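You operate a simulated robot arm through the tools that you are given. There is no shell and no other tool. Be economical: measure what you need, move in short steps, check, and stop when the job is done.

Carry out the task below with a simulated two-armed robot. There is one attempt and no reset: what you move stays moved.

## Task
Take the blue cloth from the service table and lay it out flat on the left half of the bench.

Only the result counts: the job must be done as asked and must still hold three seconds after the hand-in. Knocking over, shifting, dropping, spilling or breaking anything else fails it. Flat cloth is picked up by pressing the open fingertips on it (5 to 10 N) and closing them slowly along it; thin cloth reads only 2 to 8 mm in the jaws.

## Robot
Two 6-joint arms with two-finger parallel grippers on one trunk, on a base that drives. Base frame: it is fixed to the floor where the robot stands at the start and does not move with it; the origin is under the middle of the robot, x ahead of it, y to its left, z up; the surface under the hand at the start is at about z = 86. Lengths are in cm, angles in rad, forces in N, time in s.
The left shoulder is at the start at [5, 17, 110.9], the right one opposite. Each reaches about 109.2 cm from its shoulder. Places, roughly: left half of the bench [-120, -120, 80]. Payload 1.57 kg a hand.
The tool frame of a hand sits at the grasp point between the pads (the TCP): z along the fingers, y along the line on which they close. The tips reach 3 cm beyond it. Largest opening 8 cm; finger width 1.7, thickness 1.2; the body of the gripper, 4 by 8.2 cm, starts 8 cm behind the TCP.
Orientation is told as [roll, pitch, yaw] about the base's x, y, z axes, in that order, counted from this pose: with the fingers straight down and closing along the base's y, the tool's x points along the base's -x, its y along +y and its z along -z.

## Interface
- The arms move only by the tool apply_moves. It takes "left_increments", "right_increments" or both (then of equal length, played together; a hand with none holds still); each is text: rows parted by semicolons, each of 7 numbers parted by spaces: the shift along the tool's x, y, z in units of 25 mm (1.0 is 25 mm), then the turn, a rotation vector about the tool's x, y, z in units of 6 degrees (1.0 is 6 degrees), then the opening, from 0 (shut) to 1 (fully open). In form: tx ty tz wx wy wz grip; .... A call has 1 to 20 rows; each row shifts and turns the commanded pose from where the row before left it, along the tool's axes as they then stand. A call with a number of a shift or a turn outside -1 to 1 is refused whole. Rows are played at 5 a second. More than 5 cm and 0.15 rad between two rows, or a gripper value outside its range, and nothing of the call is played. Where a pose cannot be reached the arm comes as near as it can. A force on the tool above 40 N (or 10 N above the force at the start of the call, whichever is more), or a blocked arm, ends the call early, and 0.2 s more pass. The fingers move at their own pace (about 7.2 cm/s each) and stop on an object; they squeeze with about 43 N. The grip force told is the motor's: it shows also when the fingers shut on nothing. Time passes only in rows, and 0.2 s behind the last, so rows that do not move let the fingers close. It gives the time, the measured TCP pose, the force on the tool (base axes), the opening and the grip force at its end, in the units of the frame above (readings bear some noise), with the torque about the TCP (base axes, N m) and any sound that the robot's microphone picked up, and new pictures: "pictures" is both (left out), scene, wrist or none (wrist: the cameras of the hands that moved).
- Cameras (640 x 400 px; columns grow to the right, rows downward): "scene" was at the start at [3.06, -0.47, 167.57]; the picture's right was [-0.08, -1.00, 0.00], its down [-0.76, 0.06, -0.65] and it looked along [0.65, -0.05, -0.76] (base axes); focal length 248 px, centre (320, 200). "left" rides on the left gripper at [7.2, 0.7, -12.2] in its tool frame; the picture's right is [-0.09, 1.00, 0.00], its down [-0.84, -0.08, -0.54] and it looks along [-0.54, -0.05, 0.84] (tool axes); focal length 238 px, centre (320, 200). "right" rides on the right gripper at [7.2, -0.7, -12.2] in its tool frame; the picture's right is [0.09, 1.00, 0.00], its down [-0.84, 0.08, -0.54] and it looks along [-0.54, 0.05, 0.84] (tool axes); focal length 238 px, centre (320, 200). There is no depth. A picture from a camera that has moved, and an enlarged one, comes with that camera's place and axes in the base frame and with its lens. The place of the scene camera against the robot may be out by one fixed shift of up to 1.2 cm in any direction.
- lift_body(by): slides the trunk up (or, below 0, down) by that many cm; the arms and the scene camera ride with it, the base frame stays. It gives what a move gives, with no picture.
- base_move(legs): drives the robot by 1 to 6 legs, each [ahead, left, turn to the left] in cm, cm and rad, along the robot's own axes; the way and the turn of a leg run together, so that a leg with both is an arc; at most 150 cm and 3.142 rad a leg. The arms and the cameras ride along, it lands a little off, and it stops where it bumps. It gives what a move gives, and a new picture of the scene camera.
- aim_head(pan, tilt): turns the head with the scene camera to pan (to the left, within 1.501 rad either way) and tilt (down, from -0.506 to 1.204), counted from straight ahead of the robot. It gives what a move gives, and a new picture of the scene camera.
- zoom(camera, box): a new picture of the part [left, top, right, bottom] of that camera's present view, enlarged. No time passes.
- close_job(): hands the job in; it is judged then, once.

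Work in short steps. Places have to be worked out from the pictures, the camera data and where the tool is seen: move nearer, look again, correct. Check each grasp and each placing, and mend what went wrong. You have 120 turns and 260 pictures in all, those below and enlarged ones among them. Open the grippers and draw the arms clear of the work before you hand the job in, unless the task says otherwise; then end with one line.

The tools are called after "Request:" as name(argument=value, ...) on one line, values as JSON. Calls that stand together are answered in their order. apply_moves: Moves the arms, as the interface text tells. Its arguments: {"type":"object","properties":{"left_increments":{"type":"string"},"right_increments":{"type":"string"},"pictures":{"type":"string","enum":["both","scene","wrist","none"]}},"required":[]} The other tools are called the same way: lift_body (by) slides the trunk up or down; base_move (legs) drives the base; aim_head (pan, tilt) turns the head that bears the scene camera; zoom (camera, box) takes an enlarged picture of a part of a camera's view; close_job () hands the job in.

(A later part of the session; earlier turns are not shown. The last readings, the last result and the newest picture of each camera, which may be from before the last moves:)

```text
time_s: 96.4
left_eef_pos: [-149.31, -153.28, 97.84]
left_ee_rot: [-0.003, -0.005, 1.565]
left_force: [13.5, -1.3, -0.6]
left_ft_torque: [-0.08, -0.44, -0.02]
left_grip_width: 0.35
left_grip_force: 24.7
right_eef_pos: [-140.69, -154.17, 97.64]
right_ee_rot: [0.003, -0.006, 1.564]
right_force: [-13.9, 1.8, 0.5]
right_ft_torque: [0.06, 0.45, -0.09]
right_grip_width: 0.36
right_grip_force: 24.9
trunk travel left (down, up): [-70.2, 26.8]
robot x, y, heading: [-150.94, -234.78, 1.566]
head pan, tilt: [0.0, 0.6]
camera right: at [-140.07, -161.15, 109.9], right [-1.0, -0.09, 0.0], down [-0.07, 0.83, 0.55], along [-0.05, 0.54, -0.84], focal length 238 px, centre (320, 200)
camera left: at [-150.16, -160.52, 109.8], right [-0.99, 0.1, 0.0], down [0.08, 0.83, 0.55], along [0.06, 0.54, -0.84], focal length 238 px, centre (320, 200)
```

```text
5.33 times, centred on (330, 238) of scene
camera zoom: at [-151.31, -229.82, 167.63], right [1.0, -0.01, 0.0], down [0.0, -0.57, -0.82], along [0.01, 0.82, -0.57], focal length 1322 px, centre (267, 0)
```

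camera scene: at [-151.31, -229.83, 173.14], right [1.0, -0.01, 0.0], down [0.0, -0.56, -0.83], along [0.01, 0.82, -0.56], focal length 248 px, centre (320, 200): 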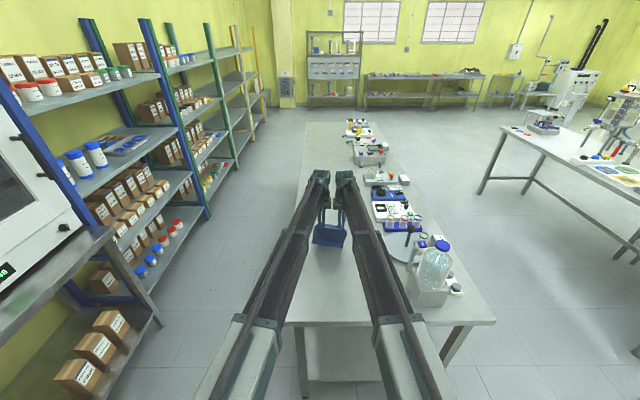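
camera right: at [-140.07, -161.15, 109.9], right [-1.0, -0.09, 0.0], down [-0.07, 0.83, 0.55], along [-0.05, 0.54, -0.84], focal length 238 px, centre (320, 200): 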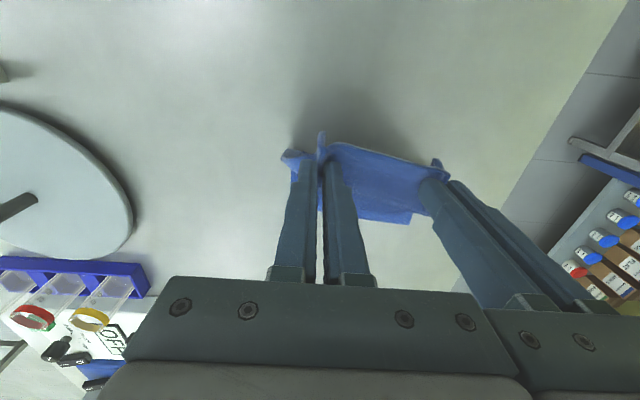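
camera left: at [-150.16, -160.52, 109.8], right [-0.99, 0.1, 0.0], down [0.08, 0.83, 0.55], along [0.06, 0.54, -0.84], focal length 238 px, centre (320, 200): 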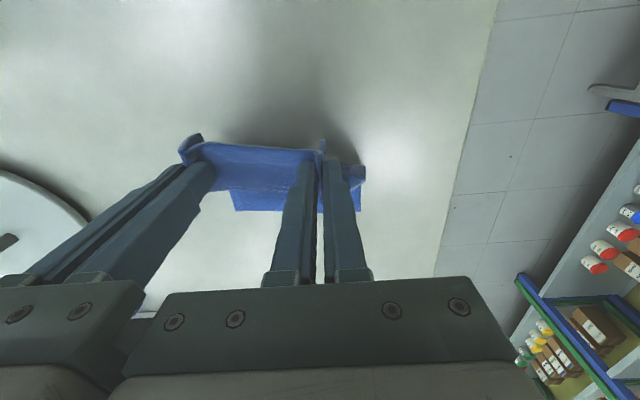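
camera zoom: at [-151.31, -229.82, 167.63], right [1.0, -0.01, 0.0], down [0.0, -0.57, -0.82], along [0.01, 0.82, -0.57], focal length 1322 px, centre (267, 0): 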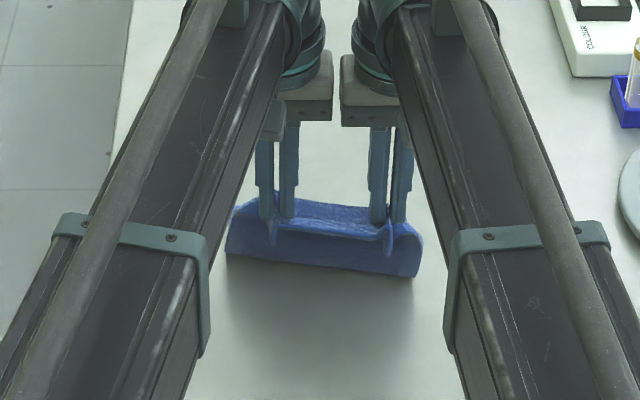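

The hem touched down earlier than I thought and is buckled back under the hands. I'll raise 9.5 cm so it hangs free, move forward again, and look before redoing the lay with retraction from first contact.

Request:
lift_body(by=9.5)

Request:
apply_moves(left_increments="-0.4 0 0 0 0 0 0; -0.4 0 0 0 0 0 0; -0.4 0 0 0 0 0 0; -0.4 0 0 0 0 0 0; -0.4 0 0 0 0 0 0; -0.4 0 0 0 0 0 0; -0.4 0 0 0 0 0 0; -0.4 0 0 0 0 0 0; 0 0 0 0 0 0 0; 0 0 0 0 0 0 0", right_increments="-0.4 0 0 0 0 0 0; -0.4 0 0 0 0 0 0; -0.4 0 0 0 0 0 0; -0.4 0 0 0 0 0 0; -0.4 0 0 0 0 0 0; -0.4 0 0 0 0 0 0; -0.4 0 0 0 0 0 0; -0.4 0 0 0 0 0 0; 0 0 0 0 0 0 0; 0 0 0 0 0 0 0", pictures="wrist")

Request:
zoom(camera="scene", box=[270, 185, 390, 260])

```text
time_s: 97.7
left_eef_pos: [-149.38, -153.31, 107.23]
left_ee_rot: [-0.003, -0.005, 1.564]
left_force: [14.2, -1.4, -0.6]
left_ft_torque: [-0.08, -0.46, -0.03]
left_grip_width: 0.4
left_grip_force: 24.3
right_eef_pos: [-140.66, -154.06, 107.27]
right_ee_rot: [0.001, -0.005, 1.568]
right_force: [-14.5, 1.9, -0.3]
right_ft_torque: [0.04, 0.48, -0.11]
right_grip_width: 0.4
right_grip_force: 24.5
trunk travel left (down, up): [-79.7, 17.3]
robot x, y, heading: [-150.73, -234.45, 1.561]
head pan, tilt: [0.0, 0.6]
```

```text
time_s: 99.9
left_eef_pos: [-149.25, -145.42, 107.15]
left_ee_rot: [-0.003, -0.004, 1.564]
left_force: [13.3, -1.4, -0.4]
left_ft_torque: [-0.08, -0.47, -0.06]
left_grip_width: 0.39
left_grip_force: 24.7
right_eef_pos: [-140.58, -146.09, 107.15]
right_ee_rot: [0.002, -0.006, 1.565]
right_force: [-14.0, 2.0, -0.2]
right_ft_torque: [0.02, 0.45, -0.11]
right_grip_width: 0.36
right_grip_force: 24.6
trunk travel left (down, up): [-79.7, 17.3]
robot x, y, heading: [-150.94, -234.58, 1.564]
head pan, tilt: [0.0, 0.6]
camera right: at [-140.01, -153.14, 119.4], right [-1.0, -0.09, 0.0], down [-0.07, 0.83, 0.55], along [-0.05, 0.54, -0.84], focal length 238 px, centre (320, 200)
camera left: at [-150.1, -152.49, 119.29], right [-0.99, 0.1, 0.0], down [0.08, 0.83, 0.55], along [0.06, 0.54, -0.84], focal length 238 px, centre (320, 200)
```

right: 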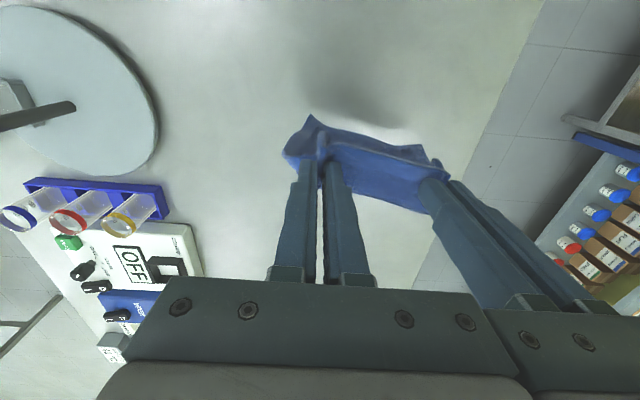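
left: 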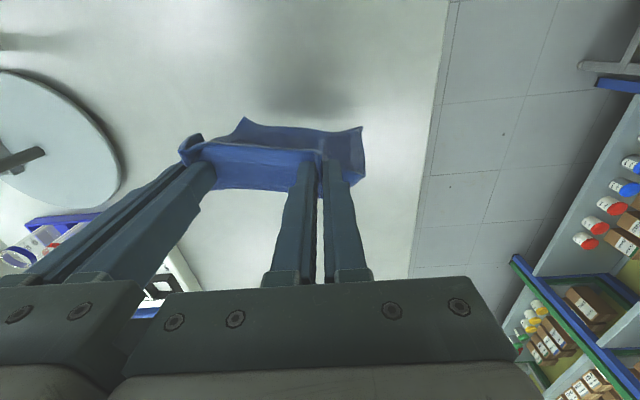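

```text
5.33 times, centred on (330, 222) of scene
camera zoom: at [-151.31, -229.81, 177.13], right [1.0, -0.01, 0.0], down [0.0, -0.57, -0.82], along [0.01, 0.82, -0.57], focal length 1322 px, centre (267, 80)
```

zoom: 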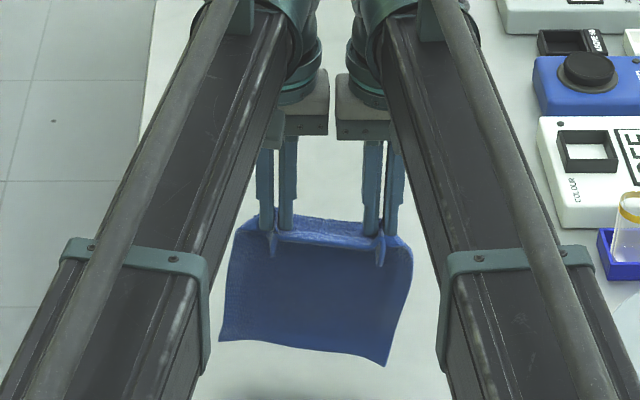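

The cloth hangs freely with its hem about 3 cm above the bench. I'll lower 3.3 cm to just touch, then retract 4 cm and see whether the hem stays put.

Request:
lift_body(by=-3.3)

Request:
zoom(camera="scene", box=[270, 200, 390, 275])

Request:
apply_moves(left_increments="0.6 0 0 0 0 0 0; 0.6 0 0 0 0 0 0; 0.6 0 0 0 0 0 0; 0 0 0 0 0 0 0", right_increments="0.6 0 0 0 0 0 0; 0.6 0 0 0 0 0 0; 0.6 0 0 0 0 0 0; 0 0 0 0 0 0 0", pictures="none")

Request:
zoom(camera="scene", box=[270, 200, 390, 275])

```text
time_s: 100.7
left_eef_pos: [-149.26, -145.32, 103.96]
left_ee_rot: [-0.004, -0.004, 1.565]
left_force: [14.6, -1.5, -0.1]
left_ft_torque: [-0.08, -0.46, -0.04]
left_grip_width: 0.37
left_grip_force: 24.4
right_eef_pos: [-140.67, -145.94, 103.99]
right_ee_rot: [0.002, -0.005, 1.566]
right_force: [-13.8, 1.6, 0.1]
right_ft_torque: [0.07, 0.44, -0.09]
right_grip_width: 0.37
right_grip_force: 24.9
trunk travel left (down, up): [-76.4, 20.6]
robot x, y, heading: [-150.76, -234.92, 1.562]
head pan, tilt: [0.0, 0.6]
```

```text
5.33 times, centred on (330, 238) of scene
camera zoom: at [-151.31, -229.85, 173.83], right [1.0, -0.01, 0.0], down [0.0, -0.56, -0.83], along [0.01, 0.83, -0.56], focal length 1322 px, centre (267, 0)
```

zoom: 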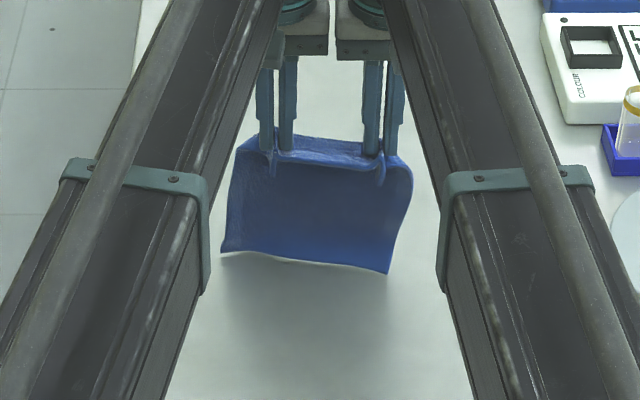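

```text
time_s: 101.7
left_eef_pos: [-149.24, -149.86, 103.89]
left_ee_rot: [-0.003, -0.004, 1.565]
left_force: [12.3, -1.7, 0.2]
left_ft_torque: [-0.06, -0.39, -0.03]
left_grip_width: 0.39
left_grip_force: 24.4
right_eef_pos: [-140.63, -150.59, 103.83]
right_ee_rot: [0.003, -0.005, 1.566]
right_force: [-13.6, 1.8, -0.1]
right_ft_torque: [0.04, 0.43, -0.11]
right_grip_width: 0.33
right_grip_force: 24.4
trunk travel left (down, up): [-76.4, 20.6]
robot x, y, heading: [-150.99, -235.0, 1.563]
head pan, tilt: [0.0, 0.6]
```

```text
5.33 times, centred on (330, 238) of scene
camera zoom: at [-151.31, -229.79, 173.83], right [1.0, -0.01, 0.0], down [0.0, -0.57, -0.82], along [0.01, 0.82, -0.57], focal length 1322 px, centre (267, 0)
```

zoom: 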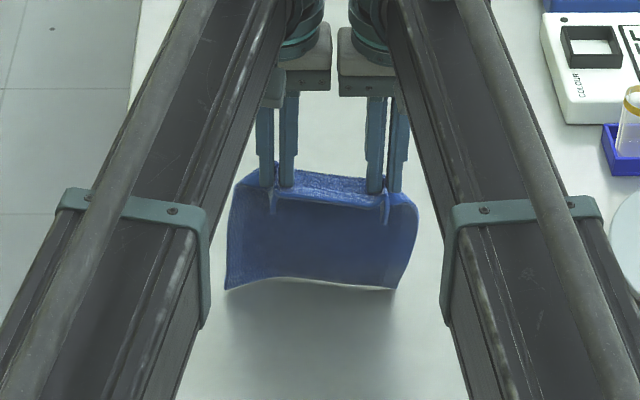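

The hem barely touches and follows the hands. I'll go forward again raised, then alternate small lowerings with retractions, so that sliding friction keeps pushing the hem to the far side.

Request:
lift_body(by=2)

Request:
apply_moves(left_increments="-0.5 0 0 0 0 0 0; -0.5 0 0 0 0 0 0; -0.5 0 0 0 0 0 0; -0.5 0 0 0 0 0 0; -0.4 0 0 0 0 0 0; 0 0 0 0 0 0 0; 0 0 0 0 0 0 0; 0 0 0 0 0 0 0", right_increments="-0.5 0 0 0 0 0 0; -0.5 0 0 0 0 0 0; -0.5 0 0 0 0 0 0; -0.5 0 0 0 0 0 0; -0.4 0 0 0 0 0 0; 0 0 0 0 0 0 0; 0 0 0 0 0 0 0; 0 0 0 0 0 0 0", pictures="none")

Request:
lift_body(by=-2.4)

Request:
apply_moves(left_increments="0.5 0 0 0 0 0 0; 0.5 0 0 0 0 0 0", right_increments="0.5 0 0 0 0 0 0; 0.5 0 0 0 0 0 0", pictures="none")

Request:
lift_body(by=-0.5)

Request:
apply_moves(left_increments="0.5 0 0 0 0 0 0; 0.5 0 0 0 0 0 0", right_increments="0.5 0 0 0 0 0 0; 0.5 0 0 0 0 0 0", pictures="none")

Request:
zoom(camera="scene", box=[270, 200, 390, 275])

```text
time_s: 102.4
left_eef_pos: [-149.41, -149.75, 105.9]
left_ee_rot: [-0.004, -0.004, 1.564]
left_force: [11.9, -1.9, -0.5]
left_ft_torque: [-0.06, -0.4, -0.05]
left_grip_width: 0.37
left_grip_force: 24.7
right_eef_pos: [-140.69, -150.51, 105.93]
right_ee_rot: [0.003, -0.004, 1.566]
right_force: [-12.6, 1.7, -0.7]
right_ft_torque: [0.02, 0.39, -0.15]
right_grip_width: 0.38
right_grip_force: 24.5
trunk travel left (down, up): [-78.4, 18.6]
robot x, y, heading: [-151.08, -234.88, 1.567]
head pan, tilt: [0.0, 0.6]
```

```text
time_s: 104.2
left_eef_pos: [-149.34, -144.29, 105.96]
left_ee_rot: [-0.004, -0.008, 1.564]
left_force: [13.8, -1.0, 0.5]
left_ft_torque: [-0.05, -0.43, -0.04]
left_grip_width: 0.39
left_grip_force: 24.5
left hand out of reach, approached as far as the arm can: row 5
right_eef_pos: [-140.65, -144.54, 105.8]
right_ee_rot: [0.001, -0.006, 1.565]
right_force: [-12.3, 0.8, 0.3]
right_ft_torque: [0.01, 0.44, -0.07]
right_grip_width: 0.36
right_grip_force: 24.6
trunk travel left (down, up): [-78.4, 18.6]
robot x, y, heading: [-150.56, -235.13, 1.562]
head pan, tilt: [0.0, 0.6]
```

```text
time_s: 104.9
left_eef_pos: [-149.39, -144.27, 103.5]
left_ee_rot: [-0.003, -0.008, 1.564]
left_force: [13.2, -0.8, -1.0]
left_ft_torque: [-0.04, -0.42, -0.05]
left_grip_width: 0.38
left_grip_force: 24.5
right_eef_pos: [-140.72, -144.52, 103.53]
right_ee_rot: [0.001, -0.004, 1.564]
right_force: [-14.2, 0.9, -0.4]
right_ft_torque: [0.04, 0.45, -0.07]
right_grip_width: 0.38
right_grip_force: 24.1
trunk travel left (down, up): [-76.0, 21.0]
robot x, y, heading: [-151.02, -235.04, 1.565]
head pan, tilt: [0.0, 0.6]
```

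```text
time_s: 105.5
left_eef_pos: [-149.39, -146.74, 103.53]
left_ee_rot: [-0.005, -0.01, 1.564]
left_force: [14.5, -1.1, -0.5]
left_ft_torque: [-0.05, -0.44, -0.01]
left_grip_width: 0.39
left_grip_force: 24.6
right_eef_pos: [-140.68, -147.22, 103.66]
right_ee_rot: [0.002, -0.005, 1.564]
right_force: [-13.7, 1.1, 0.2]
right_ft_torque: [0.03, 0.46, -0.12]
right_grip_width: 0.38
right_grip_force: 24.2
trunk travel left (down, up): [-76.0, 21.0]
robot x, y, heading: [-150.63, -234.91, 1.565]
head pan, tilt: [0.0, 0.6]
```

```text
time_s: 106.0
left_eef_pos: [-149.28, -146.85, 103.0]
left_ee_rot: [-0.003, -0.01, 1.565]
left_force: [14.1, -1.3, 0.5]
left_ft_torque: [-0.04, -0.44, -0.06]
left_grip_width: 0.4
left_grip_force: 24.8
right_eef_pos: [-140.63, -147.13, 103.06]
right_ee_rot: [0.002, -0.006, 1.565]
right_force: [-14.2, 0.9, -0.5]
right_ft_torque: [0.04, 0.43, -0.1]
right_grip_width: 0.4
right_grip_force: 25.4
trunk travel left (down, up): [-75.5, 21.5]
robot x, y, heading: [-150.86, -234.97, 1.565]
head pan, tilt: [0.0, 0.6]
```

```text
time_s: 106.6
left_eef_pos: [-149.51, -149.28, 102.95]
left_ee_rot: [-0.004, -0.009, 1.563]
left_force: [15.5, -1.2, -0.9]
left_ft_torque: [-0.01, -0.48, -0.08]
left_grip_width: 0.38
left_grip_force: 24.3
right_eef_pos: [-140.61, -149.62, 103.02]
right_ee_rot: [0.003, -0.005, 1.565]
right_force: [-14.6, -0.3, 0.1]
right_ft_torque: [0.02, 0.45, -0.12]
right_grip_width: 0.36
right_grip_force: 24.1
trunk travel left (down, up): [-75.5, 21.5]
robot x, y, heading: [-150.94, -234.83, 1.565]
head pan, tilt: [0.0, 0.6]
```

```text
5.33 times, centred on (330, 238) of scene
camera zoom: at [-151.31, -229.85, 172.94], right [1.0, -0.01, 0.0], down [0.0, -0.56, -0.83], along [0.01, 0.83, -0.56], focal length 1322 px, centre (267, 0)
```

zoom: 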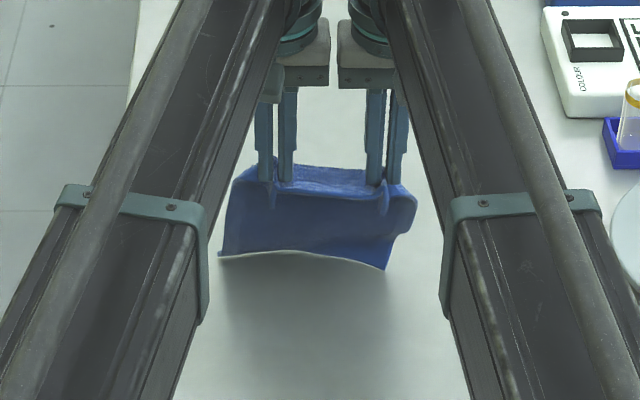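

It works: the hem stayed near y = -142.5 while the hands moved back. I'll continue the alternation.

Request:
lift_body(by=-1)

Request:
apply_moves(left_increments="0.5 0 0 0 0 0 0; 0.5 0 0 0 0 0 0", right_increments="0.5 0 0 0 0 0 0; 0.5 0 0 0 0 0 0", pictures="none")

Request:
lift_body(by=-1.5)

Request:
apply_moves(left_increments="0.4 0 0 0 0 0 0; 0.4 0 0 0 0 0 0", right_increments="0.4 0 0 0 0 0 0; 0.4 0 0 0 0 0 0", pictures="none")

Request:
zoom(camera="scene", box=[270, 200, 390, 275])

```text
time_s: 107.2
left_eef_pos: [-149.45, -149.14, 102.16]
left_ee_rot: [-0.005, -0.008, 1.564]
left_force: [14.7, -1.7, -1.0]
left_ft_torque: [-0.02, -0.51, -0.04]
left_grip_width: 0.37
left_grip_force: 24.6
right_eef_pos: [-140.72, -149.54, 102.08]
right_ee_rot: [0.003, -0.006, 1.566]
right_force: [-15.7, 0.6, -0.6]
right_ft_torque: [0.09, 0.5, -0.07]
right_grip_width: 0.38
right_grip_force: 24.3
trunk travel left (down, up): [-74.5, 22.5]
robot x, y, heading: [-150.81, -234.74, 1.561]
head pan, tilt: [0.0, 0.6]
```

```text
time_s: 107.8
left_eef_pos: [-149.46, -151.66, 102.05]
left_ee_rot: [-0.005, -0.008, 1.565]
left_force: [15.5, -1.3, -0.4]
left_ft_torque: [-0.02, -0.47, -0.06]
left_grip_width: 0.36
left_grip_force: 24.7
right_eef_pos: [-140.82, -152.03, 101.95]
right_ee_rot: [0.003, -0.006, 1.566]
right_force: [-15.2, 0.9, 0.1]
right_ft_torque: [0.04, 0.49, -0.11]
right_grip_width: 0.38
right_grip_force: 24.6
trunk travel left (down, up): [-74.5, 22.5]
robot x, y, heading: [-150.78, -234.66, 1.567]
head pan, tilt: [0.0, 0.6]
```

```text
time_s: 108.4
left_eef_pos: [-149.45, -151.68, 100.54]
left_ee_rot: [-0.005, -0.008, 1.563]
left_force: [14.9, -0.5, 1.0]
left_ft_torque: [-0.03, -0.48, 0.0]
left_grip_width: 0.39
left_grip_force: 24.1
right_eef_pos: [-140.73, -152.11, 100.46]
right_ee_rot: [0.004, -0.004, 1.565]
right_force: [-16.0, 1.5, 0.0]
right_ft_torque: [0.0, 0.46, -0.09]
right_grip_width: 0.37
right_grip_force: 24.4
trunk travel left (down, up): [-73.0, 24.0]
robot x, y, heading: [-150.68, -234.54, 1.566]
head pan, tilt: [0.0, 0.6]
```

```text
time_s: 109.0
left_eef_pos: [-149.35, -153.84, 100.57]
left_ee_rot: [-0.005, -0.009, 1.562]
left_force: [14.9, -0.3, -0.5]
left_ft_torque: [-0.04, -0.49, -0.04]
left_grip_width: 0.39
left_grip_force: 24.5
right_eef_pos: [-140.76, -154.18, 100.46]
right_ee_rot: [0.003, -0.006, 1.565]
right_force: [-15.5, 0.9, 0.3]
right_ft_torque: [0.03, 0.48, -0.06]
right_grip_width: 0.38
right_grip_force: 24.8
trunk travel left (down, up): [-73.0, 24.0]
robot x, y, heading: [-150.18, -234.93, 1.565]
head pan, tilt: [0.0, 0.6]
```

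```text
5.33 times, centred on (330, 238) of scene
camera zoom: at [-151.31, -229.85, 170.44], right [1.0, -0.01, 0.0], down [0.0, -0.56, -0.83], along [0.01, 0.83, -0.56], focal length 1322 px, centre (267, 0)
```

zoom: 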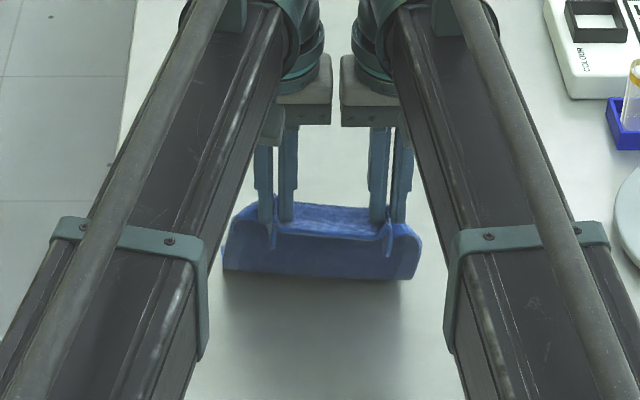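

The picture is ambiguous now, so I'll check the wrist views for where the hem lies.

Request:
apply_moves(left_increments="0 0 0 0 0 0 0", right_increments="0 0 0 0 0 0 0", pictures="wrist")

```text
time_s: 109.4
left_eef_pos: [-149.48, -153.79, 100.44]
left_ee_rot: [-0.004, -0.008, 1.564]
left_force: [15.5, -0.4, -1.3]
left_ft_torque: [-0.03, -0.47, -0.02]
left_grip_width: 0.36
left_grip_force: 25.1
right_eef_pos: [-140.72, -153.98, 100.46]
right_ee_rot: [0.003, -0.005, 1.566]
right_force: [-14.9, 0.5, 0.3]
right_ft_torque: [0.02, 0.49, -0.1]
right_grip_width: 0.35
right_grip_force: 24.5
trunk travel left (down, up): [-73.0, 24.0]
robot x, y, heading: [-150.73, -234.76, 1.563]
head pan, tilt: [0.0, 0.6]
camera right: at [-140.07, -161.17, 112.71], right [-1.0, -0.09, 0.0], down [-0.07, 0.83, 0.55], along [-0.05, 0.54, -0.84], focal length 238 px, centre (320, 200)
camera left: at [-150.26, -160.94, 112.58], right [-0.99, 0.1, 0.0], down [0.08, 0.83, 0.55], along [0.06, 0.55, -0.84], focal length 238 px, centre (320, 200)
```

right: 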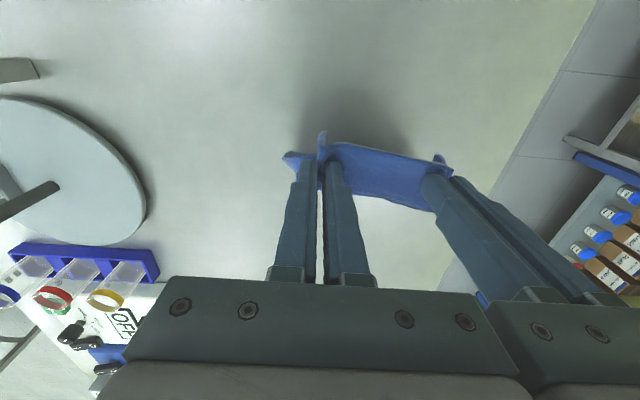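
left: 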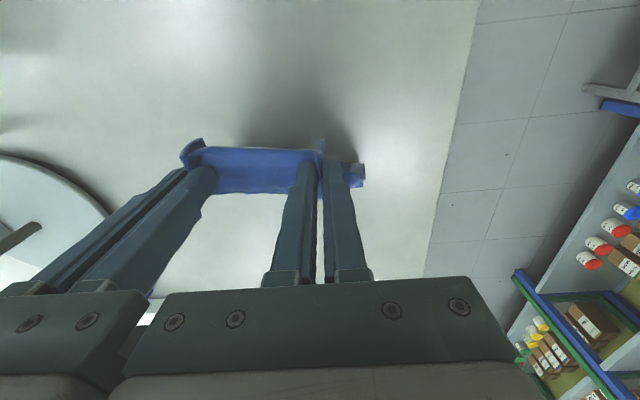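

The hem is now hidden beneath the forward belly, so it trails the right way with some slack. I'll retract 5 cm at this height, lower 1.5, retract 2, then look.

Request:
apply_moves(left_increments="0.4 0 0 0 0 0 0; 0.4 0 0 0 0 0 0; 0.4 0 0 0 0 0 0; 0.4 0 0 0 0 0 0", right_increments="0.4 0 0 0 0 0 0; 0.4 0 0 0 0 0 0; 0.4 0 0 0 0 0 0; 0.4 0 0 0 0 0 0", pictures="wrist")

Request:
zoom(camera="scene", box=[270, 200, 390, 275])

```text
time_s: 110.4
left_eef_pos: [-149.5, -157.88, 100.47]
left_ee_rot: [-0.004, -0.01, 1.564]
left_force: [15.9, -2.2, -0.8]
left_ft_torque: [0.0, -0.51, -0.05]
left_grip_width: 0.38
left_grip_force: 24.8
right_eef_pos: [-140.68, -157.99, 100.54]
right_ee_rot: [0.003, -0.005, 1.566]
right_force: [-15.8, 0.9, -0.3]
right_ft_torque: [0.03, 0.53, -0.09]
right_grip_width: 0.37
right_grip_force: 24.2
trunk travel left (down, up): [-73.0, 24.0]
robot x, y, heading: [-150.83, -234.7, 1.566]
head pan, tilt: [0.0, 0.6]
camera right: at [-140.1, -165.19, 112.72], right [-1.0, -0.09, 0.0], down [-0.07, 0.83, 0.55], along [-0.05, 0.54, -0.84], focal length 238 px, centre (320, 200)
camera left: at [-150.3, -164.97, 112.6], right [-0.99, 0.1, 0.0], down [0.08, 0.83, 0.55], along [0.06, 0.55, -0.84], focal length 238 px, centre (320, 200)
```

right: 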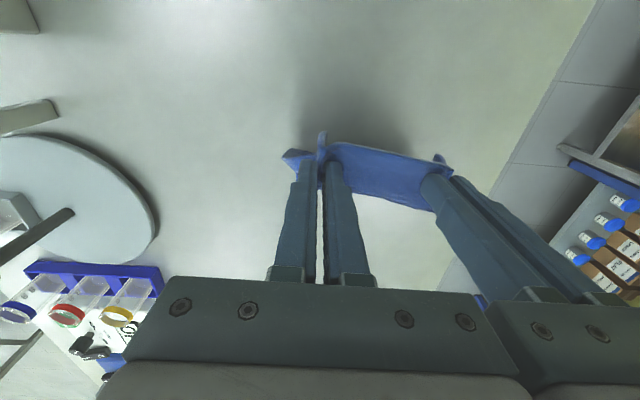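
left: 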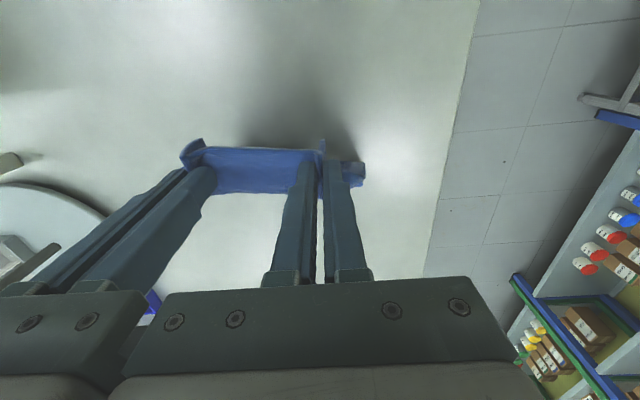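

```text
5.33 times, centred on (330, 238) of scene
camera zoom: at [-151.31, -229.86, 170.44], right [1.0, -0.01, 0.0], down [0.0, -0.56, -0.83], along [0.01, 0.83, -0.56], focal length 1322 px, centre (267, 0)
```

zoom: 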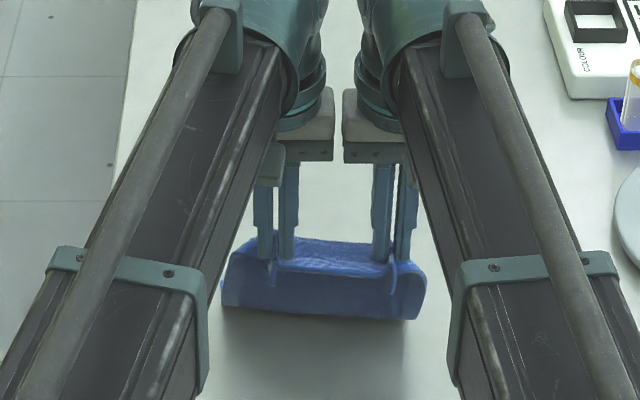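

The shape keeps a forward lean toward the hem, so lowering straight should slide the hem forward. I'll lower 3 cm and look.

Request:
lift_body(by=-3)

Request:
apply_moves(left_increments="0.4 0 0 0 0 0 0", right_increments="0.4 0 0 0 0 0 0", pictures="wrist")

Request:
zoom(camera="scene", box=[270, 200, 390, 275])

```text
time_s: 111.2
left_eef_pos: [-149.63, -157.82, 97.54]
left_ee_rot: [-0.004, -0.008, 1.562]
left_force: [16.0, -1.2, -0.9]
left_ft_torque: [0.0, -0.48, 0.0]
left_grip_width: 0.41
left_grip_force: 24.7
right_eef_pos: [-140.75, -157.99, 97.55]
right_ee_rot: [0.002, -0.006, 1.564]
right_force: [-15.7, 1.2, 0.7]
right_ft_torque: [-0.01, 0.5, -0.1]
right_grip_width: 0.39
right_grip_force: 24.5
trunk travel left (down, up): [-70.0, 27.0]
robot x, y, heading: [-150.3, -234.68, 1.564]
head pan, tilt: [0.0, 0.6]
```

```text
time_s: 111.6
left_eef_pos: [-149.39, -158.74, 97.45]
left_ee_rot: [-0.006, -0.009, 1.564]
left_force: [15.8, 0.1, 0.3]
left_ft_torque: [-0.04, -0.5, -0.06]
left_grip_width: 0.38
left_grip_force: 24.2
right_eef_pos: [-140.8, -159.16, 97.65]
right_ee_rot: [0.001, -0.005, 1.564]
right_force: [-15.0, 0.1, -0.2]
right_ft_torque: [0.08, 0.49, -0.09]
right_grip_width: 0.37
right_grip_force: 24.5
trunk travel left (down, up): [-70.0, 27.0]
robot x, y, heading: [-150.77, -234.89, 1.564]
head pan, tilt: [0.0, 0.6]
camera right: at [-140.12, -166.22, 109.73], right [-1.0, -0.09, 0.0], down [-0.07, 0.83, 0.55], along [-0.05, 0.54, -0.84], focal length 238 px, centre (320, 200)
camera left: at [-150.3, -165.95, 109.61], right [-0.99, 0.1, 0.0], down [0.08, 0.83, 0.55], along [0.06, 0.55, -0.84], focal length 238 px, centre (320, 200)
```

right: 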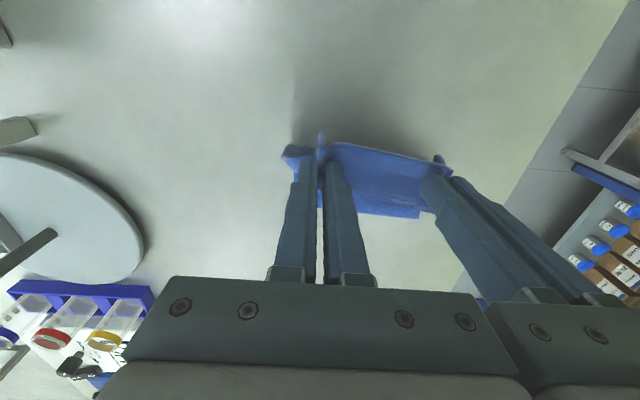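
left: 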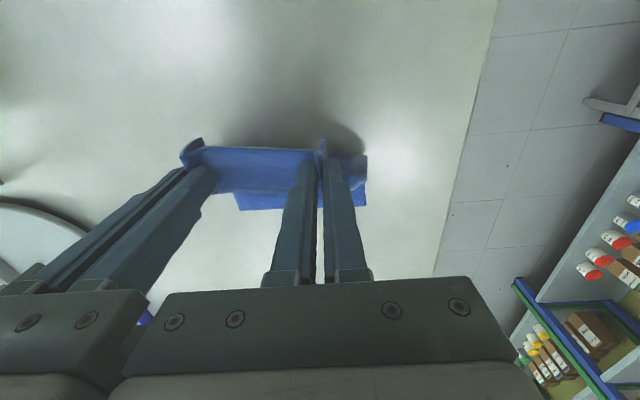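

```text
5.33 times, centred on (330, 238) of scene
camera zoom: at [-151.31, -229.88, 167.44], right [1.0, -0.01, 0.0], down [0.0, -0.56, -0.83], along [0.01, 0.83, -0.56], focal length 1322 px, centre (267, 0)
```

zoom: 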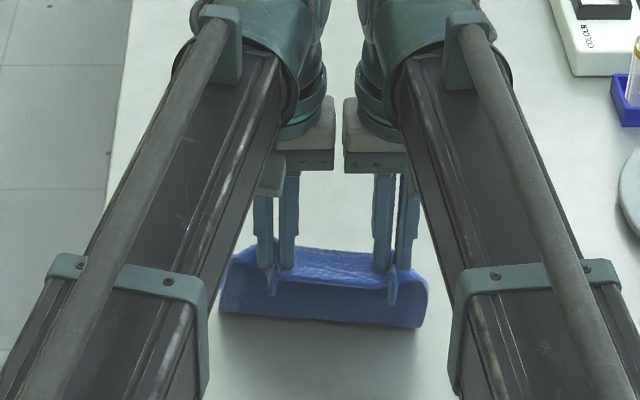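

Now the left wrist view shows the hem lying forward on the bench near y = -149, as wanted. I'll continue lowering and retracting in alternation.

Request:
lift_body(by=-2.5)

Request:
apply_moves(left_increments="0.4 0 0 0 0 0 0; 0.4 0 0 0 0 0 0", right_increments="0.4 0 0 0 0 0 0; 0.4 0 0 0 0 0 0", pictures="none")

Request:
lift_body(by=-2.5)

Request:
apply_moves(left_increments="0.4 0 0 0 0 0 0; 0.4 0 0 0 0 0 0", right_increments="0.4 0 0 0 0 0 0; 0.4 0 0 0 0 0 0", pictures="wrist")

Request:
zoom(camera="scene", box=[270, 200, 390, 275])

```text
time_s: 112.3
left_eef_pos: [-149.53, -158.68, 95.13]
left_ee_rot: [-0.006, -0.009, 1.564]
left_force: [14.6, -1.1, 0.3]
left_ft_torque: [-0.01, -0.46, -0.04]
left_grip_width: 0.38
left_grip_force: 24.3
right_eef_pos: [-140.77, -159.13, 95.07]
right_ee_rot: [0.002, -0.005, 1.564]
right_force: [-15.1, 0.8, 0.0]
right_ft_torque: [0.01, 0.45, -0.09]
right_grip_width: 0.37
right_grip_force: 24.5
trunk travel left (down, up): [-67.5, 29.5]
robot x, y, heading: [-150.5, -234.66, 1.562]
head pan, tilt: [0.0, 0.6]
```

```text
time_s: 112.9
left_eef_pos: [-149.59, -160.73, 95.03]
left_ee_rot: [-0.004, -0.008, 1.563]
left_force: [16.6, -0.2, 0.1]
left_ft_torque: [0.01, -0.49, 0.01]
left_grip_width: 0.38
left_grip_force: 24.3
right_eef_pos: [-140.83, -161.17, 95.07]
right_ee_rot: [0.0, -0.004, 1.566]
right_force: [-15.6, 1.0, 0.1]
right_ft_torque: [-0.05, 0.46, -0.09]
right_grip_width: 0.35
right_grip_force: 24.6
trunk travel left (down, up): [-67.5, 29.5]
robot x, y, heading: [-150.72, -234.85, 1.566]
head pan, tilt: [0.0, 0.6]
```

```text
time_s: 113.6
left_eef_pos: [-149.68, -160.72, 92.43]
left_ee_rot: [-0.007, -0.009, 1.564]
left_force: [15.5, -1.1, -0.4]
left_ft_torque: [-0.04, -0.48, -0.04]
left_grip_width: 0.36
left_grip_force: 24.8
right_eef_pos: [-140.77, -161.05, 92.57]
right_ee_rot: [0.001, -0.006, 1.566]
right_force: [-15.1, 0.0, -0.5]
right_ft_torque: [0.01, 0.52, -0.07]
right_grip_width: 0.39
right_grip_force: 24.6
trunk travel left (down, up): [-65.0, 32.0]
robot x, y, heading: [-150.64, -234.95, 1.565]
head pan, tilt: [0.0, 0.6]
```

```text
time_s: 114.2
left_eef_pos: [-149.45, -162.76, 92.47]
left_ee_rot: [-0.004, -0.009, 1.563]
left_force: [15.2, 0.2, 0.8]
left_ft_torque: [-0.06, -0.48, -0.05]
left_grip_width: 0.37
left_grip_force: 24.7
right_eef_pos: [-140.72, -163.14, 92.58]
right_ee_rot: [0.004, -0.004, 1.565]
right_force: [-15.5, 0.3, 0.6]
right_ft_torque: [-0.01, 0.49, -0.11]
right_grip_width: 0.38
right_grip_force: 24.2
trunk travel left (down, up): [-65.0, 32.0]
robot x, y, heading: [-150.65, -234.67, 1.569]
head pan, tilt: [0.0, 0.6]
camera right: at [-140.1, -170.2, 104.72], right [-1.0, -0.09, 0.0], down [-0.07, 0.83, 0.55], along [-0.05, 0.54, -0.84], focal length 238 px, centre (320, 200)
camera left: at [-150.29, -169.96, 104.6], right [-1.0, 0.1, 0.0], down [0.08, 0.83, 0.55], along [0.06, 0.55, -0.84], focal length 238 px, centre (320, 200)
```

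right: 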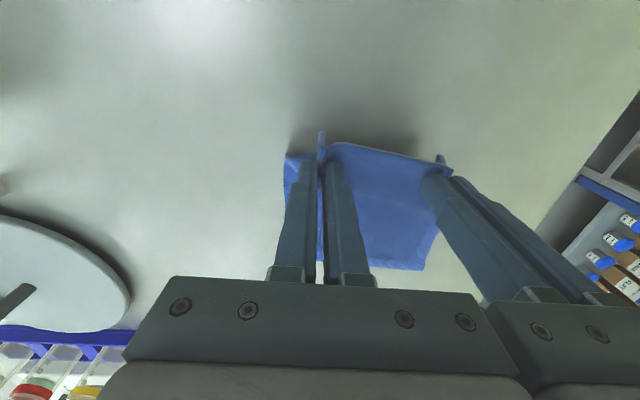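
left: 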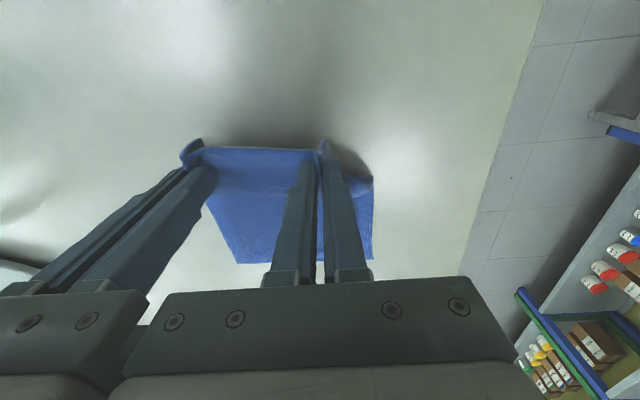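

```text
5.33 times, centred on (330, 238) of scene
camera zoom: at [-151.31, -229.86, 162.44], right [1.0, -0.01, 0.0], down [0.0, -0.56, -0.83], along [0.01, 0.83, -0.56], focal length 1322 px, centre (267, 0)
```

zoom: 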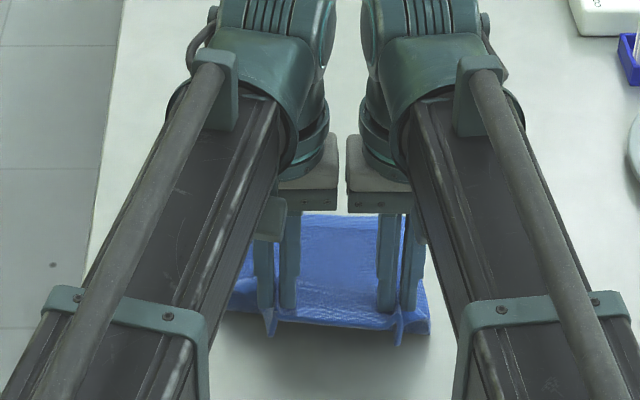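

The cloth is laying out properly with the hem at y = -149.5. I'll lower 2 cm, retract 2.5 cm, then lower carefully toward contact.

Request:
lift_body(by=-2)

Request:
apply_moves(left_increments="0.4 0 0 0 0 0 0; 0.4 0 0 0 0 0 0; 0.2 0 0 0 0 0 0", right_increments="0.4 0 0 0 0 0 0; 0.4 0 0 0 0 0 0; 0.2 0 0 0 0 0 0", pictures="none")

Request:
lift_body(by=-1)

Request:
apply_moves(left_increments="0.2 0 0 0 0 0 0", right_increments="0.2 0 0 0 0 0 0", pictures="wrist")

```text
time_s: 114.9
left_eef_pos: [-149.48, -162.73, 90.5]
left_ee_rot: [-0.005, -0.008, 1.564]
left_force: [15.7, -0.4, 0.1]
left_ft_torque: [-0.04, -0.48, -0.04]
left_grip_width: 0.39
left_grip_force: 24.7
right_eef_pos: [-140.73, -162.99, 90.51]
right_ee_rot: [0.003, -0.005, 1.565]
right_force: [-15.7, 0.6, 0.0]
right_ft_torque: [0.05, 0.48, -0.07]
right_grip_width: 0.39
right_grip_force: 24.2
trunk travel left (down, up): [-63.0, 34.0]
robot x, y, heading: [-150.45, -234.9, 1.566]
head pan, tilt: [0.0, 0.6]
```

```text
time_s: 115.7
left_eef_pos: [-149.5, -165.23, 90.48]
left_ee_rot: [-0.005, -0.009, 1.563]
left_force: [16.3, -0.2, -0.8]
left_ft_torque: [-0.01, -0.53, -0.02]
left_grip_width: 0.39
left_grip_force: 24.6
right_eef_pos: [-140.76, -165.4, 90.59]
right_ee_rot: [0.004, -0.007, 1.566]
right_force: [-16.1, 1.0, -0.6]
right_ft_torque: [0.02, 0.51, -0.09]
right_grip_width: 0.36
right_grip_force: 24.6
trunk travel left (down, up): [-63.0, 34.0]
robot x, y, heading: [-150.87, -234.54, 1.561]
head pan, tilt: [0.0, 0.6]
```

```text
time_s: 116.2
left_eef_pos: [-149.55, -165.12, 89.51]
left_ee_rot: [-0.005, -0.009, 1.565]
left_force: [16.7, -0.8, -0.3]
left_ft_torque: [-0.04, -0.52, -0.01]
left_grip_width: 0.39
left_grip_force: 24.6
right_eef_pos: [-140.76, -165.56, 89.44]
right_ee_rot: [0.004, -0.005, 1.566]
right_force: [-16.3, 0.8, 0.4]
right_ft_torque: [0.03, 0.49, -0.1]
right_grip_width: 0.36
right_grip_force: 24.5
trunk travel left (down, up): [-62.0, 35.0]
robot x, y, heading: [-151.0, -234.78, 1.564]
head pan, tilt: [0.0, 0.6]
```

```text
time_s: 116.7
left_eef_pos: [-149.5, -165.65, 89.63]
left_ee_rot: [-0.006, -0.008, 1.564]
left_force: [16.5, -1.5, 0.9]
left_ft_torque: [-0.04, -0.48, -0.05]
left_grip_width: 0.39
left_grip_force: 24.3
right_eef_pos: [-140.74, -166.0, 89.53]
right_ee_rot: [0.004, -0.004, 1.564]
right_force: [-15.7, 0.7, 0.9]
right_ft_torque: [0.03, 0.52, -0.11]
right_grip_width: 0.38
right_grip_force: 24.5
trunk travel left (down, up): [-62.0, 35.0]
robot x, y, heading: [-150.94, -234.66, 1.563]
head pan, tilt: [0.0, 0.6]
camera right: at [-140.1, -173.17, 101.72], right [-1.0, -0.09, 0.0], down [-0.07, 0.83, 0.55], along [-0.05, 0.54, -0.84], focal length 238 px, centre (320, 200)
camera left: at [-150.31, -172.89, 101.59], right [-0.99, 0.1, 0.0], down [0.08, 0.83, 0.55], along [0.06, 0.55, -0.84], focal length 238 px, centre (320, 200)
```

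right: 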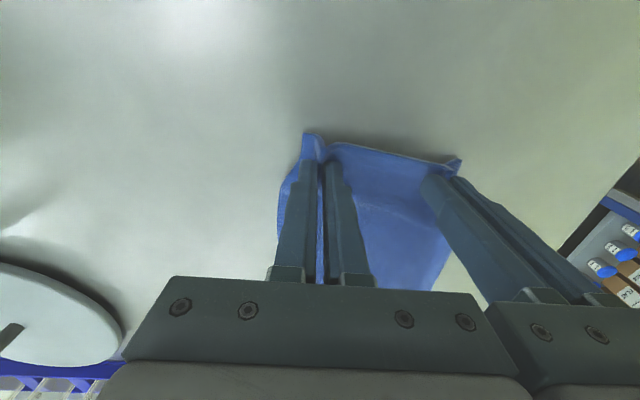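
left: 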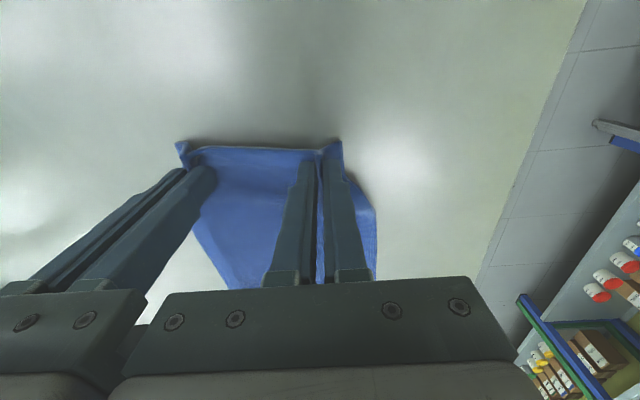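

Almost flat, and the near flap points toward the robot. I'll lower until light contact.

Request:
lift_body(by=-0.6)

```text
time_s: 117.2
left_eef_pos: [-149.53, -165.69, 88.83]
left_ee_rot: [-0.006, -0.007, 1.563]
left_force: [15.3, -1.6, 0.1]
left_ft_torque: [-0.02, -0.5, -0.02]
left_grip_width: 0.37
left_grip_force: 24.4
right_eef_pos: [-140.85, -166.06, 88.93]
right_ee_rot: [0.004, -0.006, 1.565]
right_force: [-16.0, 1.1, 0.5]
right_ft_torque: [0.02, 0.51, -0.09]
right_grip_width: 0.37
right_grip_force: 24.2
trunk travel left (down, up): [-61.4, 35.6]
robot x, y, heading: [-150.41, -234.55, 1.561]
head pan, tilt: [0.0, 0.6]
```

No contact yet; I'll go lower by 1 cm.

Request:
lift_body(by=-1)

Request:
apply_moves(left_increments="0.1 0 0 0 0 0 0", right_increments="0.1 0 0 0 0 0 0", pictures="wrist")

```text
time_s: 117.9
left_eef_pos: [-149.48, -165.89, 88.29]
left_ee_rot: [-0.007, -0.013, 1.562]
left_force: [5.8, -0.8, 21.7]
left_ft_torque: [-0.02, -0.18, -0.01]
left_grip_width: 0.36
left_grip_force: 24.3
right_eef_pos: [-140.83, -166.13, 88.31]
right_ee_rot: [0.004, -0.008, 1.566]
right_force: [-5.2, -1.3, 24.8]
right_ft_torque: [0.03, 0.15, -0.12]
right_grip_width: 0.36
right_grip_force: 24.7
trunk travel left (down, up): [-60.6, 36.4]
robot x, y, heading: [-150.97, -234.41, 1.566]
head pan, tilt: [0.0, 0.6]
stopped: the force on the tool passed its limit at 41 N (the readings are from after the stop); the commanded pose is now the measured one
```

```text
time_s: 118.3
left_eef_pos: [-149.41, -165.95, 88.26]
left_ee_rot: [-0.007, -0.015, 1.565]
left_force: [9.0, 4.9, 27.0]
left_ft_torque: [0.17, -0.33, -0.05]
left_grip_width: 0.4
left_grip_force: 24.5
right_eef_pos: [-140.8, -166.37, 88.35]
right_ee_rot: [0.005, -0.011, 1.565]
right_force: [-8.8, 7.1, 30.9]
right_ft_torque: [0.26, 0.27, -0.06]
right_grip_width: 0.37
right_grip_force: 23.8
trunk travel left (down, up): [-60.6, 36.4]
robot x, y, heading: [-150.71, -234.77, 1.564]
head pan, tilt: [0.0, 0.6]
camera right: at [-140.18, -173.5, 100.44], right [-1.0, -0.09, 0.0], down [-0.07, 0.83, 0.55], along [-0.05, 0.55, -0.83], focal length 238 px, centre (320, 200)
camera left: at [-150.26, -173.25, 100.32], right [-0.99, 0.1, -0.01], down [0.08, 0.83, 0.55], along [0.06, 0.55, -0.83], focal length 238 px, centre (320, 200)
```

right: 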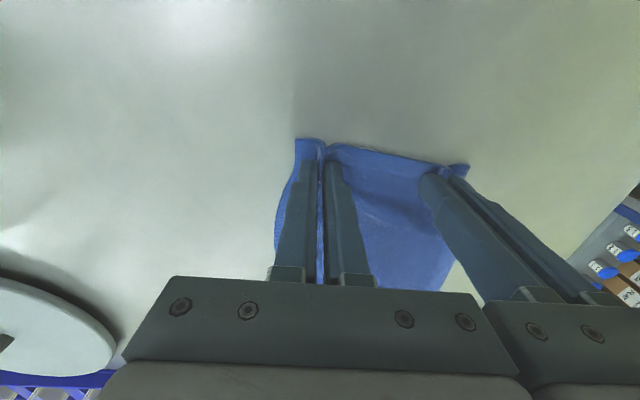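
left: 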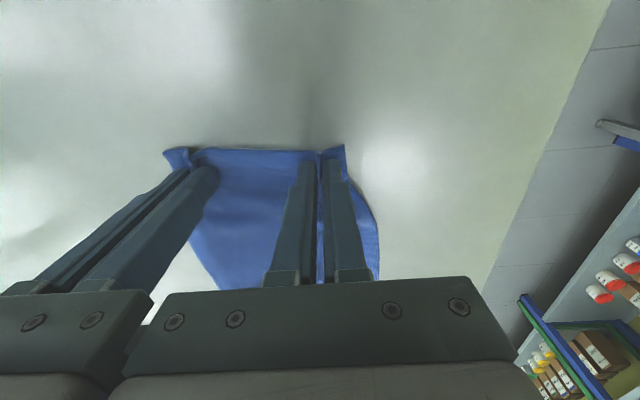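

In contact; the bench is at z = 85.2. I'll ease the press to a few newtons and open slowly, so the tips spread the pleats back out.

Request:
lift_body(by=0.35)

Request:
apply_moves(left_increments="0 0 0 0 0 0 0.05; 0 0 0 0 0 0 0.1; 0 0 0 0 0 0 0.15; 0 0 0 0 0 0 0.2; 0 0 0 0 0 0 0.25; 0 0 0 0 0 0 0.3; 0 0 0 0 0 0 0.35; 0 0 0 0 0 0 0.38; 0 0 0 0 0 0 0.38", right_increments="0 0 0 0 0 0 0.05; 0 0 0 0 0 0 0.1; 0 0 0 0 0 0 0.15; 0 0 0 0 0 0 0.2; 0 0 0 0 0 0 0.25; 0 0 0 0 0 0 0.3; 0 0 0 0 0 0 0.35; 0 0 0 0 0 0 0.38; 0 0 0 0 0 0 0.38", pictures="wrist")

```text
time_s: 118.8
left_eef_pos: [-149.5, -165.94, 88.43]
left_ee_rot: [-0.006, -0.01, 1.564]
left_force: [11.7, -0.9, 3.9]
left_ft_torque: [0.0, -0.32, 0.02]
left_grip_width: 0.39
left_grip_force: 24.4
right_eef_pos: [-140.81, -166.39, 88.29]
right_ee_rot: [0.004, -0.005, 1.565]
right_force: [-10.3, 0.7, 4.2]
right_ft_torque: [0.0, 0.36, -0.08]
right_grip_width: 0.35
right_grip_force: 24.2
trunk travel left (down, up): [-60.9, 36.1]
robot x, y, heading: [-150.85, -235.17, 1.567]
head pan, tilt: [0.0, 0.6]
```

```text
time_s: 120.8
left_eef_pos: [-149.53, -165.87, 88.42]
left_ee_rot: [-0.005, -0.01, 1.564]
left_force: [0.4, -0.2, 3.1]
left_ft_torque: [-0.02, -0.02, 0.0]
left_grip_width: 2.8
left_grip_force: 0.1
right_eef_pos: [-140.8, -166.23, 88.49]
right_ee_rot: [0.003, -0.006, 1.564]
right_force: [-1.6, 0.3, 2.1]
right_ft_torque: [0.01, 0.04, -0.02]
right_grip_width: 2.84
right_grip_force: 0.1
trunk travel left (down, up): [-60.9, 36.1]
robot x, y, heading: [-150.34, -234.63, 1.564]
head pan, tilt: [0.0, 0.6]
camera right: at [-140.1, -173.35, 100.6], right [-1.0, -0.09, 0.0], down [-0.07, 0.83, 0.55], along [-0.05, 0.55, -0.84], focal length 238 px, centre (320, 200)
camera left: at [-150.3, -173.09, 100.48], right [-1.0, 0.1, 0.0], down [0.08, 0.83, 0.55], along [0.06, 0.55, -0.83], focal length 238 px, centre (320, 200)
```

right: 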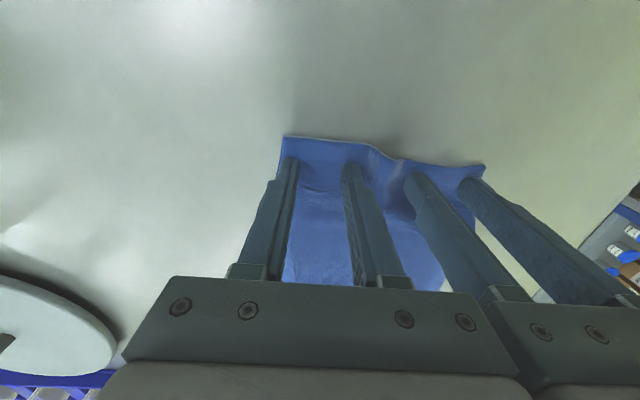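
left: 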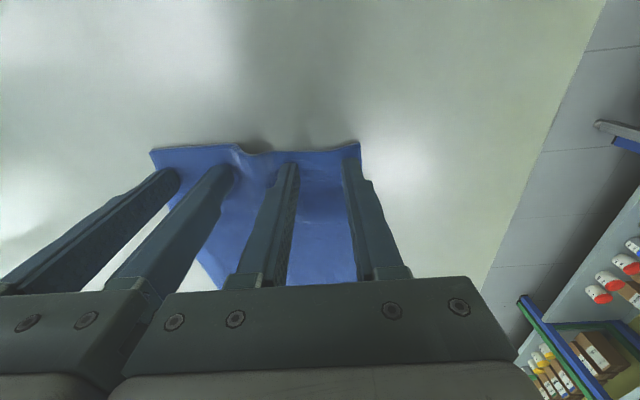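

Pleats are released; a bump remains between the hands. While still lightly pressing, I'll slide the hands apart about 0.8 cm each to stretch it out.

Request:
apply_moves(left_increments="0 0.08 0 0 0 0 0.38; 0 0.08 0 0 0 0 0.38; 0 0.08 0 0 0 0 0.38; 0 0.08 0 0 0 0 0.38; 0 0 0 0 0 0 0.38", right_increments="0 -0.08 0 0 0 0 0.38; 0 -0.08 0 0 0 0 0.38; 0 -0.08 0 0 0 0 0.38; 0 -0.08 0 0 0 0 0.38; 0 0 0 0 0 0 0.38", pictures="wrist")

```text
time_s: 122.0
left_eef_pos: [-150.13, -165.87, 88.44]
left_ee_rot: [-0.005, -0.009, 1.564]
left_force: [1.5, -0.4, 2.4]
left_ft_torque: [-0.01, -0.01, -0.01]
left_grip_width: 2.96
left_grip_force: 0.0
right_eef_pos: [-140.02, -166.2, 88.31]
right_ee_rot: [0.002, -0.006, 1.564]
right_force: [-2.0, 0.3, 1.7]
right_ft_torque: [0.01, 0.07, 0.01]
right_grip_width: 2.96
right_grip_force: 0.1
trunk travel left (down, up): [-60.9, 36.1]
robot x, y, heading: [-150.97, -234.82, 1.566]
head pan, tilt: [0.0, 0.6]
camera right: at [-139.31, -173.35, 100.6], right [-1.0, -0.09, 0.0], down [-0.07, 0.83, 0.55], along [-0.05, 0.55, -0.84], focal length 238 px, centre (320, 200)
camera left: at [-151.08, -173.08, 100.48], right [-0.99, 0.1, 0.0], down [0.08, 0.83, 0.55], along [0.06, 0.55, -0.83], focal length 238 px, centre (320, 200)
```

right: 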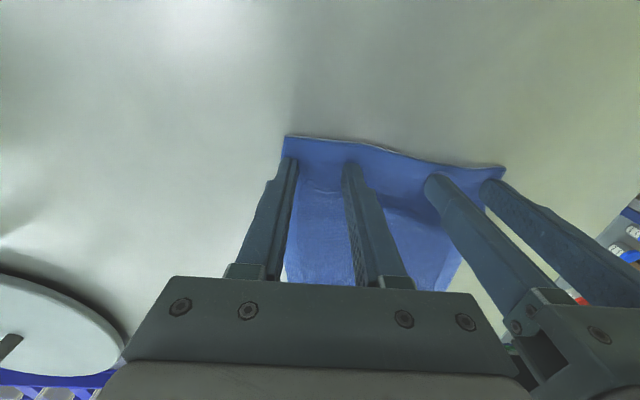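
left: 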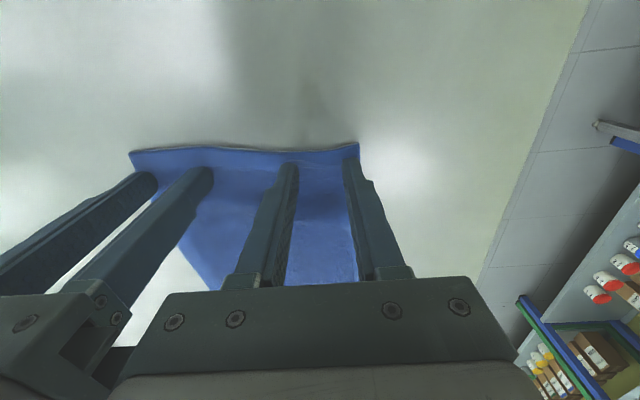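

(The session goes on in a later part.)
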